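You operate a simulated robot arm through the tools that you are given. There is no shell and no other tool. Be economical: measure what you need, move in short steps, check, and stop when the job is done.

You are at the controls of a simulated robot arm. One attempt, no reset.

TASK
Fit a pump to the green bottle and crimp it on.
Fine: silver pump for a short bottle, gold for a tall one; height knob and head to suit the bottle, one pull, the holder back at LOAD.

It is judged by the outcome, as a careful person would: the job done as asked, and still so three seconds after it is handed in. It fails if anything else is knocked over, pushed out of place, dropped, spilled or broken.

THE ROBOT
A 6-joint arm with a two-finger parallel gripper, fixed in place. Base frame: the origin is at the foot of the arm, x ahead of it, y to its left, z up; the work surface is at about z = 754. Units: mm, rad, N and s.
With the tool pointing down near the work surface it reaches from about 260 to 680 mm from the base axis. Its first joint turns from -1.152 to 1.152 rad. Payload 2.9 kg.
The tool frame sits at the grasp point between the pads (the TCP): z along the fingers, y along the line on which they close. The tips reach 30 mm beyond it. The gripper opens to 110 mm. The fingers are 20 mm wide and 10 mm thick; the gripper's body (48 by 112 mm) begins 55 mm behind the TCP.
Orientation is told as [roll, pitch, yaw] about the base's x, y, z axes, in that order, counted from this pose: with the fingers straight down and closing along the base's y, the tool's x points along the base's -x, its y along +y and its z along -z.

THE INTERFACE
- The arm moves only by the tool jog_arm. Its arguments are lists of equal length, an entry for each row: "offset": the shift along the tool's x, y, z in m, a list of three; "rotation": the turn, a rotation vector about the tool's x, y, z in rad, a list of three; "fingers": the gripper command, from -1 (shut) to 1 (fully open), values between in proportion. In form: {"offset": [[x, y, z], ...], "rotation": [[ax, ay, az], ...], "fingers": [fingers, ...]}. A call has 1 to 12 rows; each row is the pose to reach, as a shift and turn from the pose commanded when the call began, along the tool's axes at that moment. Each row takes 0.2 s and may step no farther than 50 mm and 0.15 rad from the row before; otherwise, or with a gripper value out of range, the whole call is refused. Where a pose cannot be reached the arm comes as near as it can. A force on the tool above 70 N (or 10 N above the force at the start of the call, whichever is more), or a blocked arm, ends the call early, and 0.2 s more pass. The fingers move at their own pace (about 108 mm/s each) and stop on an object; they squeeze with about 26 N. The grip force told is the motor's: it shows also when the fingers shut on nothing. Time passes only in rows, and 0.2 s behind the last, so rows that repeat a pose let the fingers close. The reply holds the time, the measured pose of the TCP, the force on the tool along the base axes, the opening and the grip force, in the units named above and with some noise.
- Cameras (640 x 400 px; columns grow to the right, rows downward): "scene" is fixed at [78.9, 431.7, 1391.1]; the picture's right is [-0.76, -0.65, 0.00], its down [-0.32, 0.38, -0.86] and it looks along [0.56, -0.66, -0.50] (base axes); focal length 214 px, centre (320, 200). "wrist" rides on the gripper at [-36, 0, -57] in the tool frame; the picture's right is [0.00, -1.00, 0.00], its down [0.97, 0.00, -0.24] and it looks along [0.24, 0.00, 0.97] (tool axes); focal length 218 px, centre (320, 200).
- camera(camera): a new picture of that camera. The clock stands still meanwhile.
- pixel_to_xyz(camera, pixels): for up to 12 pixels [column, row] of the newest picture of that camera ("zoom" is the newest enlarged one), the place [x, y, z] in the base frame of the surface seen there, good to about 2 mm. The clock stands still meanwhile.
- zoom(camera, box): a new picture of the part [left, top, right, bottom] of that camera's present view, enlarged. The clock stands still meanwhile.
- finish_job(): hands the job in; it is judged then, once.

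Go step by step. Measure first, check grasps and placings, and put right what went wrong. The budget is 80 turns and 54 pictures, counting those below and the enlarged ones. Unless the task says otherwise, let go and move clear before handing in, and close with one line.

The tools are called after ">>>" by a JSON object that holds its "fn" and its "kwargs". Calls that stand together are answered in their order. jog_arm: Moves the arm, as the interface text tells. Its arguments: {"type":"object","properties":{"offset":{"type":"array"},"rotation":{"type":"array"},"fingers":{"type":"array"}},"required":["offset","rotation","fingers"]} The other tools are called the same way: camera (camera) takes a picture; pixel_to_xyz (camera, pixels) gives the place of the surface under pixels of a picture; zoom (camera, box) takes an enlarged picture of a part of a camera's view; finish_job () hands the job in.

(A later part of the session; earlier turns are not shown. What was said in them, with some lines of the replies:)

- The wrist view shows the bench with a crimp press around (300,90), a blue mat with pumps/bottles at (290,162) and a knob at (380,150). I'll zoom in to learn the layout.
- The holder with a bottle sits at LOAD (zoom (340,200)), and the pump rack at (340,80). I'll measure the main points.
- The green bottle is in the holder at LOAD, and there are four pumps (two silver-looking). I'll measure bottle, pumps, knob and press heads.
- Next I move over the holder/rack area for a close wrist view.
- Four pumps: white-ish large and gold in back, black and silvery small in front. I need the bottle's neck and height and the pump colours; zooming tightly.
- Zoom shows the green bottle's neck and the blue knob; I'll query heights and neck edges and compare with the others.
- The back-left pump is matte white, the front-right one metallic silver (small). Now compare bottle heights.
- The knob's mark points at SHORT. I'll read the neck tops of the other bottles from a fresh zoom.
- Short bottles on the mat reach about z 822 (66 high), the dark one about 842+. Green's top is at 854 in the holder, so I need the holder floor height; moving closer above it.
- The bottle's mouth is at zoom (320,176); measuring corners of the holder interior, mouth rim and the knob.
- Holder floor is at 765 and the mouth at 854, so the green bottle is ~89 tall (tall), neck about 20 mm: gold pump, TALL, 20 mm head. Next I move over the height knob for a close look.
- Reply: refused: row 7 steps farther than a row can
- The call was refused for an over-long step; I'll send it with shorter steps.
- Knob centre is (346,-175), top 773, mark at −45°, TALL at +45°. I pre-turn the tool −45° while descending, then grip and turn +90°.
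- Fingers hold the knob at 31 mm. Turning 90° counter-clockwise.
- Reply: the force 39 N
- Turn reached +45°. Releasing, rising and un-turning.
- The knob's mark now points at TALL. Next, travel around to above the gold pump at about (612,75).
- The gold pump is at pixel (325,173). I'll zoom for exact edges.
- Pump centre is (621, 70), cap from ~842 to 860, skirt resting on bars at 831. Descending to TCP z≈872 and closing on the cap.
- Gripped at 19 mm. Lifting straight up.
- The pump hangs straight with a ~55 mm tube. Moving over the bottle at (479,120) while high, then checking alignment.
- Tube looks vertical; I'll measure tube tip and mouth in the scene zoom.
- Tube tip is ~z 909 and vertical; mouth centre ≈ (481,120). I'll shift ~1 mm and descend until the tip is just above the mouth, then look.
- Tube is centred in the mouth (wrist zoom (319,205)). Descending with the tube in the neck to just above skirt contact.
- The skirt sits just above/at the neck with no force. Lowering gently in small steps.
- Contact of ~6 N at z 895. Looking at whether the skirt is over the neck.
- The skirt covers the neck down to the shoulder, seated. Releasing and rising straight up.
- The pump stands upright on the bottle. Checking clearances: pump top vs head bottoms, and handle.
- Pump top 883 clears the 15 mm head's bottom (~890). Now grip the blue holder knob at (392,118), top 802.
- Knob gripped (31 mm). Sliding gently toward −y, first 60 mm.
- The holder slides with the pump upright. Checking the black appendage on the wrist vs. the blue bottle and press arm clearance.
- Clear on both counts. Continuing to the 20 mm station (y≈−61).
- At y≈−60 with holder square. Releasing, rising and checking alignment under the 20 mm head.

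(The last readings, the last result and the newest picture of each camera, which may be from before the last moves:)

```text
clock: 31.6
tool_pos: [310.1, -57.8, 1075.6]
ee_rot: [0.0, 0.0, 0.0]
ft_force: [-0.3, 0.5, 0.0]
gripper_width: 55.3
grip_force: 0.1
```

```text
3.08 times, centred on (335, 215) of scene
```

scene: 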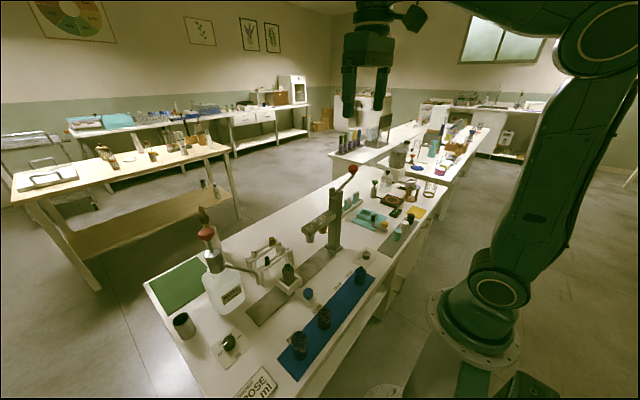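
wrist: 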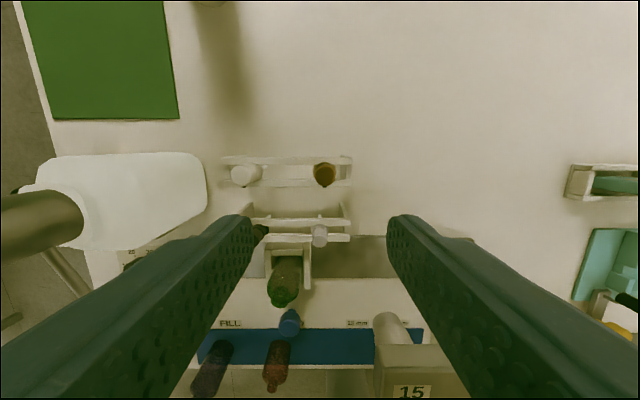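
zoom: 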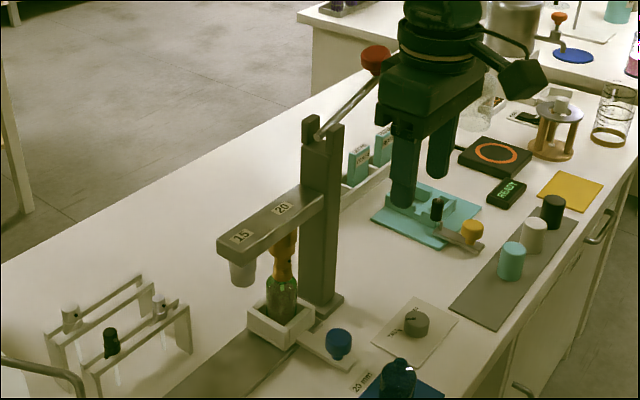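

The pump stands under the 20 mm head; zooming for the alignment and getting lever points.

>>> {"fn": "zoom", "kwargs": {"camera": "scene", "box": [355, 210, 395, 260]}}

>>> {"fn": "zoom", "kwargs": {"camera": "scene", "box": [355, 155, 425, 265]}}

```text
8.00 times, centred on (375, 235) of scene
```

zoom: 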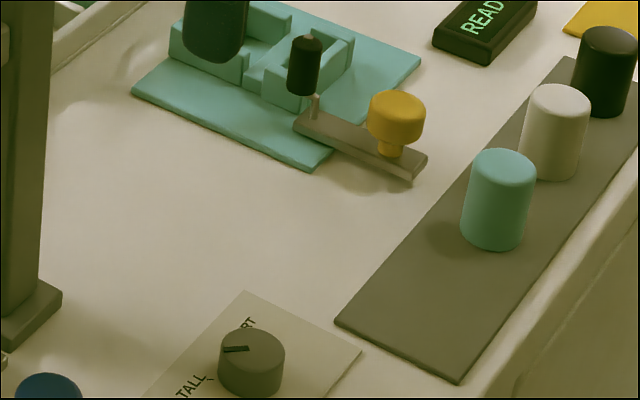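

```text
3.64 times, centred on (390, 210) of scene
```

zoom: 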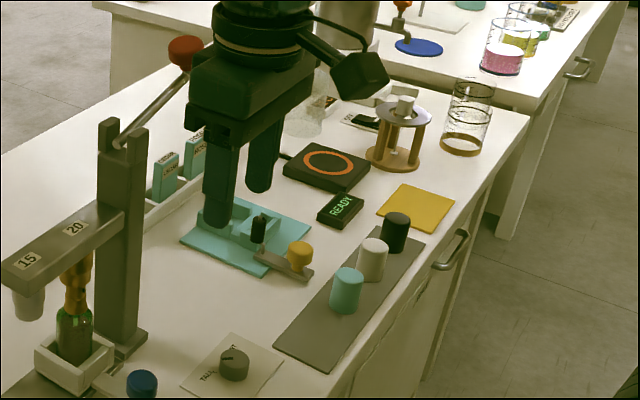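

The first box was misplaced; using the second zoom I measure the lever ball, rod and pump/head.

>>> {"fn": "pixel_to_xyz", "kwargs": {"camera": "zoom", "pixels": [[185, 40], [185, 52], [172, 50], [186, 62], [180, 75], [160, 98], [140, 120], [122, 140], [108, 120], [76, 275], [74, 300], [78, 262]]}}

>>> {"fn": "zoom", "kwargs": {"camera": "scene", "box": [355, 215, 395, 255]}}

```text
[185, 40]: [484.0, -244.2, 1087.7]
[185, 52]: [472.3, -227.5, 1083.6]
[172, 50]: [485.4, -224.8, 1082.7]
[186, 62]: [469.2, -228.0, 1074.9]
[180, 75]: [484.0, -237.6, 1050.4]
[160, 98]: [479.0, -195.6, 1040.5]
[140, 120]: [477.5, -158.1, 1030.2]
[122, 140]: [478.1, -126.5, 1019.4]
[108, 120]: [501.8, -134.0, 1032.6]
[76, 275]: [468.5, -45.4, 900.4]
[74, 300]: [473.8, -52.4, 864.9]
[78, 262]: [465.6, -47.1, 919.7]
```

```text
10.00 times, centred on (375, 235) of scene
```

zoom: 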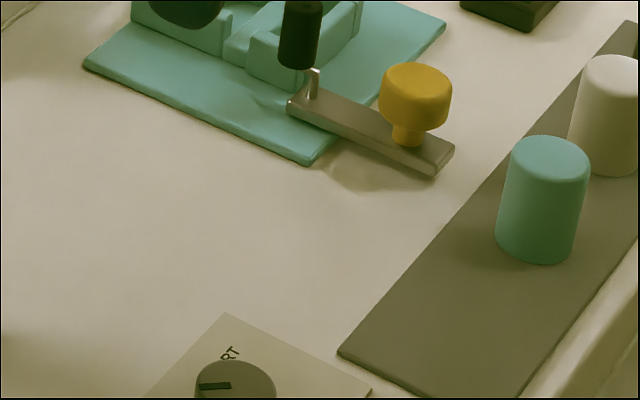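

Wrong box again; the pump is at scene (323,235). Zooming there, and moving the arm above the lever for a look.

>>> {"fn": "zoom", "kwargs": {"camera": "scene", "box": [303, 212, 343, 252]}}

>>> {"fn": "jog_arm", "kwargs": {"offset": [[0, -0.02, -0.04], [0, -0.05, -0.08], [0, -0.09, -0.11], [-0.03, -0.125, -0.12], [-0.07, -0.15, -0.12], [-0.11, -0.17, -0.12], [-0.14, -0.182, -0.12]], "rotation": [[0, 0, 0], [0, 0, 0], [0, 0, 0], [0, 0, 0], [0, 0, 0], [0, 0, 0], [0, 0, 0]], "fingers": [0, 0, 0, 0, 0, 0, 0]}}

>>> {"fn": "camera", "kwargs": {"camera": "wrist"}}

```text
10.00 times, centred on (323, 232) of scene
```

zoom: 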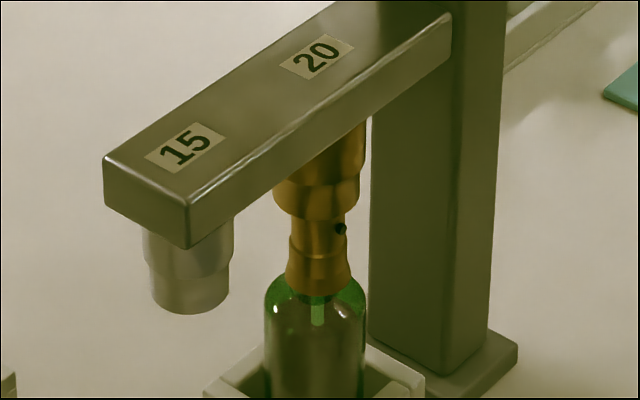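

```text
clock: 33.2
tool_pos: [452.7, -240.7, 1196.6]
ee_rot: [-0.003, -0.003, 0.001]
ft_force: [-0.4, -0.3, -0.5]
gripper_width: 54.9
grip_force: 0.1
```

```text
10 pictures are left
```

wrist: 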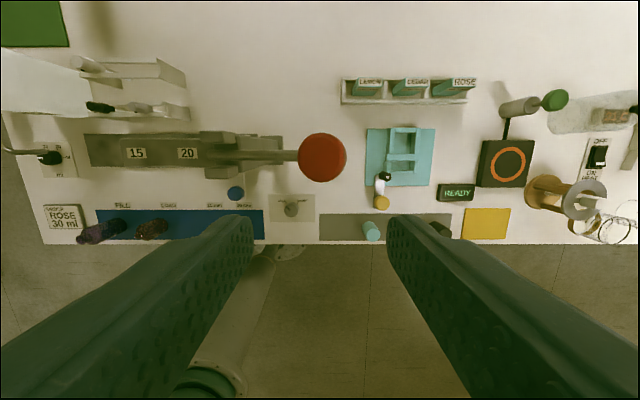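

Pump is well centred beneath the 20 mm head. Measuring the red ball at (322,158).

>>> {"fn": "pixel_to_xyz", "kwargs": {"camera": "wrist", "pixels": [[322, 158], [301, 158], [343, 158], [322, 138], [322, 178], [290, 156], [265, 155], [215, 135], [215, 170]]}}

```text
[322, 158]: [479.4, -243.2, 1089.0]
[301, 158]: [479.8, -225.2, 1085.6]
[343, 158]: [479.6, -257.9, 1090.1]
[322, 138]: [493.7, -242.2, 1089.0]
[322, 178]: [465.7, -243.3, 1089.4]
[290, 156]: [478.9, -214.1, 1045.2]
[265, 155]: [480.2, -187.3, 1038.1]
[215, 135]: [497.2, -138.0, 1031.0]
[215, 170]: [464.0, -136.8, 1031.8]
```

Knob disc ~36 mm across at (479.5,−242), top 1089. Turning the tool −90° so fingers close along x, astride the rod.

>>> {"fn": "jog_arm", "kwargs": {"offset": [[-0.003, 0, 0], [-0.006, 0, 0], [-0.009, 0, 0], [-0.012, 0, 0], [-0.015, 0, 0], [-0.018, 0, 0], [-0.021, 0, 0], [-0.024, -0.001, 0], [-0.0268, -0.0015, 0], [-0.0268, -0.0015, 0], [-0.0268, -0.0015, 0], [-0.0268, -0.0015, 0]], "rotation": [[0, 0, 0.131], [0, 0, 0.262], [0, 0, 0.393], [0, 0, 0.524], [0, 0, 0.655], [0, 0, 0.785], [0, 0, 0.916], [0, 0, 1.047], [0, 0, 1.178], [0, 0, 1.309], [0, 0, 1.44], [0, 0, 1.571]], "fingers": [0, 0, 0, 0, 0, 0, 0, 0, 0, 0, 0, 0]}}

```text
clock: 35.8
tool_pos: [477.3, -242.7, 1197.2]
ee_rot: [0.002, -0.003, -1.572]
ft_force: [0.2, 0.3, 0.4]
gripper_width: 54.7
grip_force: 0.0
```

Oriented. Descending 112 mm and closing on the ball.

>>> {"fn": "jog_arm", "kwargs": {"offset": [[0, 0.002, 0.04], [0, 0.002, 0.08], [0, 0.002, 0.112], [0, 0.002, 0.112], [0, 0.002, 0.112], [0, 0.002, 0.112]], "rotation": [[0, 0, 0], [0, 0, 0], [0, 0, 0], [0, 0, 0], [0, 0, 0], [0, 0, 0]], "fingers": [0, 0, 0, 0, -1, -1]}}

```text
clock: 37.2
tool_pos: [480.7, -242.7, 1084.7]
ee_rot: [0.003, -0.001, -1.573]
ft_force: [6.0, -0.6, -4.2]
gripper_width: 36.8
grip_force: 44.9
```

Ball gripped at 37 mm. Pulling it down along the lever's arc, first part.

>>> {"fn": "jog_arm", "kwargs": {"offset": [[-0.003, 0, 0.009], [-0.006, 0, 0.019], [-0.0085, 0, 0.0275], [-0.01, 0, 0.0355], [-0.011, 0, 0.045], [-0.0113, 0, 0.055]], "rotation": [[0, 0, 0], [0, 0, 0], [0, 0, 0], [0, 0, 0], [0, 0, 0], [0, 0, 0]], "fingers": [-1, -1, -1, -1, -1, -1]}}

>>> {"fn": "zoom", "kwargs": {"camera": "scene", "box": [295, 140, 405, 260]}}

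```text
clock: 38.6
tool_pos: [480.7, -254.6, 1035.9]
ee_rot: [0.014, -0.007, -1.571]
ft_force: [-3.5, -0.9, 44.1]
gripper_width: 37.2
grip_force: 44.3
```

```text
3.33 times, centred on (350, 200) of scene
```

zoom: 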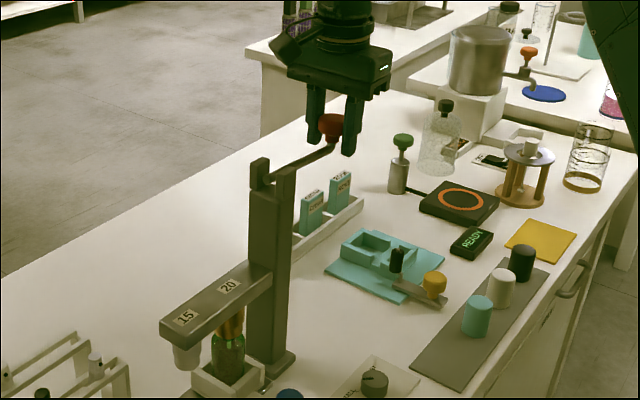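

Force is 44 N with the ball held and lever lowered ~49 mm. Looking at the head.

>>> {"fn": "zoom", "kwargs": {"camera": "scene", "box": [303, 212, 343, 252]}}

>>> {"fn": "pixel_to_xyz", "kwargs": {"camera": "zoom", "pixels": [[320, 170], [320, 210], [320, 260], [320, 290], [190, 300], [190, 220], [145, 170], [320, 55]]}}

```text
10.00 times, centred on (323, 232) of scene
```

zoom: 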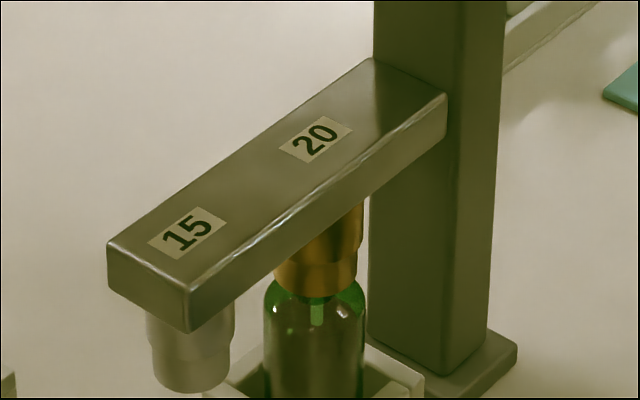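

```text
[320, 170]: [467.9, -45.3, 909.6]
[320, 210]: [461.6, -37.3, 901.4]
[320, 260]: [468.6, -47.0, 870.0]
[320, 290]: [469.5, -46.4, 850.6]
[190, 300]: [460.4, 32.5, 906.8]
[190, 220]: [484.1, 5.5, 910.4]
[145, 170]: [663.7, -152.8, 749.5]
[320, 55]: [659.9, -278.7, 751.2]
```

The head fully covers the pump skirt down to the shoulder. I'll press 3 mm more to confirm that this is the stop.

>>> {"fn": "jog_arm", "kwargs": {"offset": [[0, 0, 0.0015], [0, 0, 0.003], [0, 0, 0.003]], "rotation": [[0, 0, 0], [0, 0, 0], [0, 0, 0]], "fingers": [-1, -1, -1]}}

```text
clock: 39.4
tool_pos: [479.2, -254.5, 1031.5]
ee_rot: [0.012, -0.006, -1.572]
ft_force: [-10.5, -0.4, 43.8]
gripper_width: 36.8
grip_force: 45.4
```

Force stayed 44 N while moving 4 mm: slipping or still travelling. Checking ball and head.

>>> {"fn": "zoom", "kwargs": {"camera": "scene", "box": [303, 160, 383, 255]}}

>>> {"fn": "pixel_to_xyz", "kwargs": {"camera": "zoom", "pixels": [[240, 75], [235, 55], [225, 100], [170, 130], [200, 118], [140, 330], [130, 285], [60, 310]]}}

```text
4.21 times, centred on (343, 208) of scene
```

zoom: 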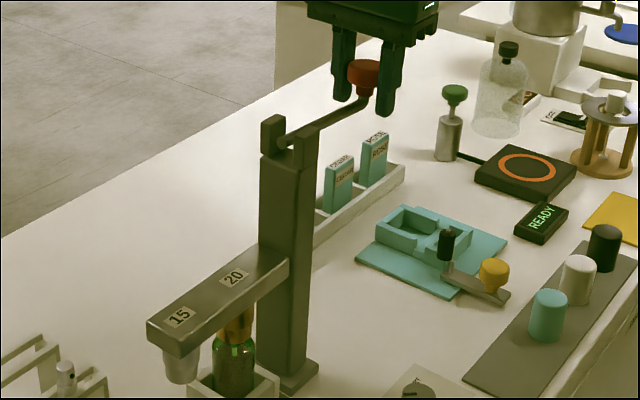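

```text
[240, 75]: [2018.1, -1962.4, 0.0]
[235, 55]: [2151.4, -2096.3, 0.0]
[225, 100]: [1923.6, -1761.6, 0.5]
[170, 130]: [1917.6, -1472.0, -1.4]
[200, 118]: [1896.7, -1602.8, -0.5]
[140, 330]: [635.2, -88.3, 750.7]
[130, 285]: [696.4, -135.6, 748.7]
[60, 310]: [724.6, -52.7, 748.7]
```

Querying the ball (364,72), rod and head in this picture.

>>> {"fn": "pixel_to_xyz", "kwargs": {"camera": "zoom", "pixels": [[362, 64], [364, 78], [355, 92], [360, 86], [330, 117], [300, 138], [236, 320], [236, 338], [150, 335], [180, 382], [235, 276]]}}

```text
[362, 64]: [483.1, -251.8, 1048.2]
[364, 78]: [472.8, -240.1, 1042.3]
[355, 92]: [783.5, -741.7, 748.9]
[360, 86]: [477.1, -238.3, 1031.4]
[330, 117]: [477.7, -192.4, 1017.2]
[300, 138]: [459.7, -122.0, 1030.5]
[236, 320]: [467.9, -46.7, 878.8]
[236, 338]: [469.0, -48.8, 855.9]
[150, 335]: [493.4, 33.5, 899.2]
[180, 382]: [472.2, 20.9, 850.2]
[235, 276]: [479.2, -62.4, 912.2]
```

The ball has dropped 41 mm (pads slipped 12 mm on it), the rod is level and the head bottom is at ~850 at the shoulder—the lever is at its stop. Guiding the lever back up, then releasing.

>>> {"fn": "jog_arm", "kwargs": {"offset": [[0, 0, -0.008], [0.001, 0, -0.018], [0.003, 0, -0.028], [0.006, 0, -0.038], [0.009, 0, -0.046], [0.009, 0, -0.046], [0.009, 0, -0.046], [0.009, 0, -0.06], [0.009, 0, -0.1], [0.009, 0, -0.14]], "rotation": [[0, 0, 0], [0, 0, 0], [0, 0, 0], [0, 0, 0], [0, 0, 0], [0, 0, 0], [0, 0, 0], [0, 0, 0], [0, 0, 0], [0, 0, 0]], "fingers": [-1, -1, -1, -1, -1, 0, 0, 0, 0, 0]}}

>>> {"fn": "zoom", "kwargs": {"camera": "scene", "box": [300, 165, 390, 255]}}

```text
clock: 41.6
tool_pos: [477.9, -245.7, 1167.2]
ee_rot: [0.002, -0.001, -1.571]
ft_force: [0.4, -0.3, 0.0]
gripper_width: 54.6
grip_force: 0.2
```

```text
4.44 times, centred on (345, 210) of scene
```

zoom: 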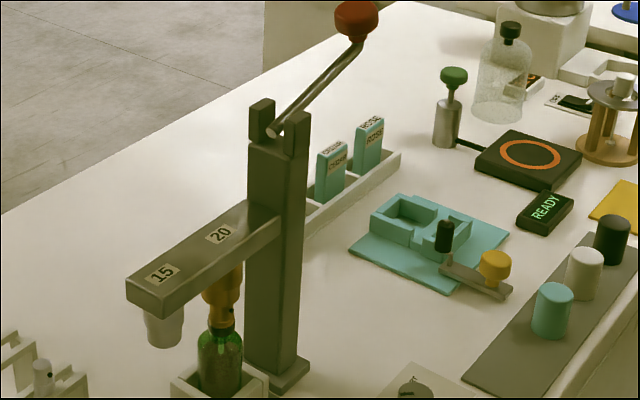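

The lever and head are back up, and the skirt now looks narrower. One close zoom to confirm the crimp.

>>> {"fn": "zoom", "kwargs": {"camera": "scene", "box": [303, 212, 343, 252]}}

```text
10.00 times, centred on (323, 232) of scene
```

zoom: 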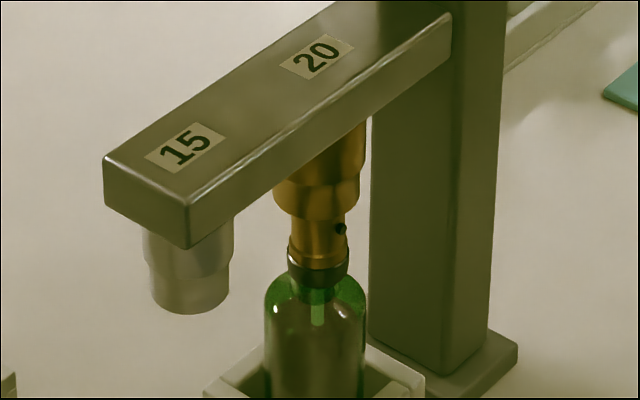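

The skirt is crimped tight with a dark ring at the neck. Returning: un-turn the tool and move above the holder knob at (393,−60).

>>> {"fn": "jog_arm", "kwargs": {"offset": [[0, -0.02, 0], [0, -0.04, 0], [0, -0.06, 0], [0.01, -0.085, 0], [0.03, -0.085, 0], [0.055, -0.085, 0], [0.08, -0.085, 0], [0.105, -0.085, 0], [0.13, -0.085, 0], [0.15, -0.085, 0], [0.17, -0.085, 0], [0.1855, -0.085, 0]], "rotation": [[0, 0, -0.131], [0, 0, -0.262], [0, 0, -0.393], [0, 0, -0.524], [0, 0, -0.655], [0, 0, -0.785], [0, 0, -0.916], [0, 0, -1.047], [0, 0, -1.178], [0, 0, -1.309], [0, 0, -1.44], [0, 0, -1.571]], "fingers": [0, 0, 0, 0, 0, 0, 0, 0, 0, 0, 0, 0]}}

```text
clock: 44.2
tool_pos: [393.8, -60.6, 1167.3]
ee_rot: [-0.002, -0.001, 0.001]
ft_force: [0.1, 0.3, 0.5]
gripper_width: 54.8
grip_force: 0.0
```

Aligned above the knob. Descending to grip it.

>>> {"fn": "jog_arm", "kwargs": {"offset": [[0.01, 0.0005, 0.045], [0.01, 0.0005, 0.09], [0.01, 0.0005, 0.135], [0.01, 0.0005, 0.18], [0.01, 0.0005, 0.225], [0.01, 0.0005, 0.27], [0.005, 0.0005, 0.31], [0.001, 0.0005, 0.345], [0.001, 0.0005, 0.36], [0.001, 0.0005, 0.36], [0.001, 0.0005, 0.36], [0.001, 0.0005, 0.36]], "rotation": [[0, 0, 0], [0, 0, 0], [0, 0, 0], [0, 0, 0], [0, 0, 0], [0, 0, 0], [0, 0, 0], [0, 0, 0], [0, 0, 0], [0, 0, 0], [0, 0, 0], [0, 0, 0]], "fingers": [0, 0, 0, 0, 0, 0, 0, 0, 0, 0, -1, -1]}}

```text
clock: 46.8
tool_pos: [393.4, -58.6, 807.7]
ee_rot: [0.002, -0.002, 0.001]
ft_force: [1.1, 8.2, -10.0]
gripper_width: 31.4
grip_force: 45.3
```

Gripped. Sliding back toward LOAD, first half.

>>> {"fn": "jog_arm", "kwargs": {"offset": [[0, 0.004, 0], [0, 0.011, 0], [0, 0.02, 0], [0, 0.03, 0], [0, 0.04, 0], [0, 0.05, 0], [0, 0.06, 0], [0, 0.07, 0], [0, 0.08, 0], [0, 0.087, 0], [0, 0.092, 0]], "rotation": [[0, 0, 0], [0, 0, 0], [0, 0, 0], [0, 0, 0], [0, 0, 0], [0, 0, 0], [0, 0, 0], [0, 0, 0], [0, 0, 0], [0, 0, 0], [0, 0, 0]], "fingers": [-1, -1, -1, -1, -1, -1, -1, -1, -1, -1, -1]}}

>>> {"fn": "jog_arm", "kwargs": {"offset": [[0, 0.004, 0], [0, 0.011, 0], [0, 0.02, 0], [0, 0.03, 0], [0, 0.04, 0], [0, 0.05, 0], [0, 0.06, 0], [0, 0.07, 0], [0, 0.078, 0], [0, 0.084, 0], [0, 0.0875, 0]], "rotation": [[0, 0, 0], [0, 0, 0], [0, 0, 0], [0, 0, 0], [0, 0, 0], [0, 0, 0], [0, 0, 0], [0, 0, 0], [0, 0, 0], [0, 0, 0], [0, 0, 0]], "fingers": [-1, -1, -1, -1, -1, -1, -1, -1, -1, -1, -1]}}

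```text
clock: 49.2
tool_pos: [394.0, 32.4, 806.5]
ee_rot: [-0.001, 0.001, 0.002]
ft_force: [-15.2, 0.1, 17.7]
gripper_width: 31.2
grip_force: 45.5
```

```text
clock: 51.6
tool_pos: [393.1, 121.0, 808.0]
ee_rot: [-0.002, 0.001, 0.0]
ft_force: [-14.5, -0.6, 15.5]
gripper_width: 31.1
grip_force: 44.7
```

Holder is back at y≈120–121. Releasing and rising clear, then checking.

>>> {"fn": "jog_arm", "kwargs": {"offset": [[0, 0, 0], [0, 0, 0], [0, 0, -0.03], [0.01, 0, -0.07], [0.03, 0, -0.11], [0.05, 0, -0.15], [0.07, 0, -0.19], [0.08, 0, -0.23]], "rotation": [[0, 0, 0], [0, 0, 0], [0, 0, 0], [0, 0, 0], [0, 0, 0], [0, 0, 0], [0, 0, 0], [0, 0, 0]], "fingers": [0, 0, 0, 0, 0, 0, 0, 0]}}

>>> {"fn": "zoom", "kwargs": {"camera": "wrist", "box": [180, 0, 460, 200]}}

>>> {"fn": "zoom", "kwargs": {"camera": "scene", "box": [225, 170, 375, 320]}}

```text
clock: 53.4
tool_pos: [315.2, 119.6, 1037.4]
ee_rot: [-0.002, -0.002, 0.0]
ft_force: [-0.6, -0.6, -0.8]
gripper_width: 55.0
grip_force: 0.1
```

```text
2.00 times, centred on (320, 100) of wrist
```

zoom: 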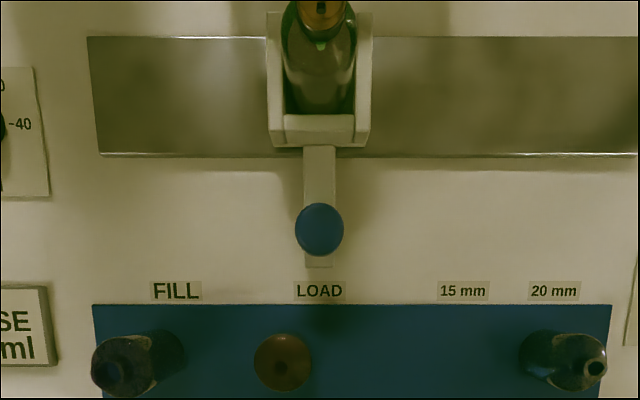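

```text
2.67 times, centred on (300, 245) of scene
```

zoom: 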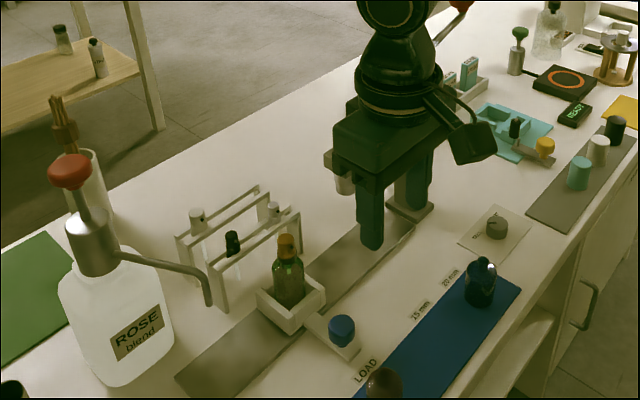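

The holder lines up with LOAD (knob at (319,230) above the label at (319,290)). The bottle stands upright in it with the crimped gold pump, nothing else looks moved, and the arm is clear, so I'm handing in.

>>> {"fn": "finish_job", "kwargs": {}}

```text
The job is handed in.
```

The green bottle measured about 89 mm (tall), so I fitted the gold pump and crimped it with one pull of the 20 mm head, knob at TALL; the holder is back at LOAD.
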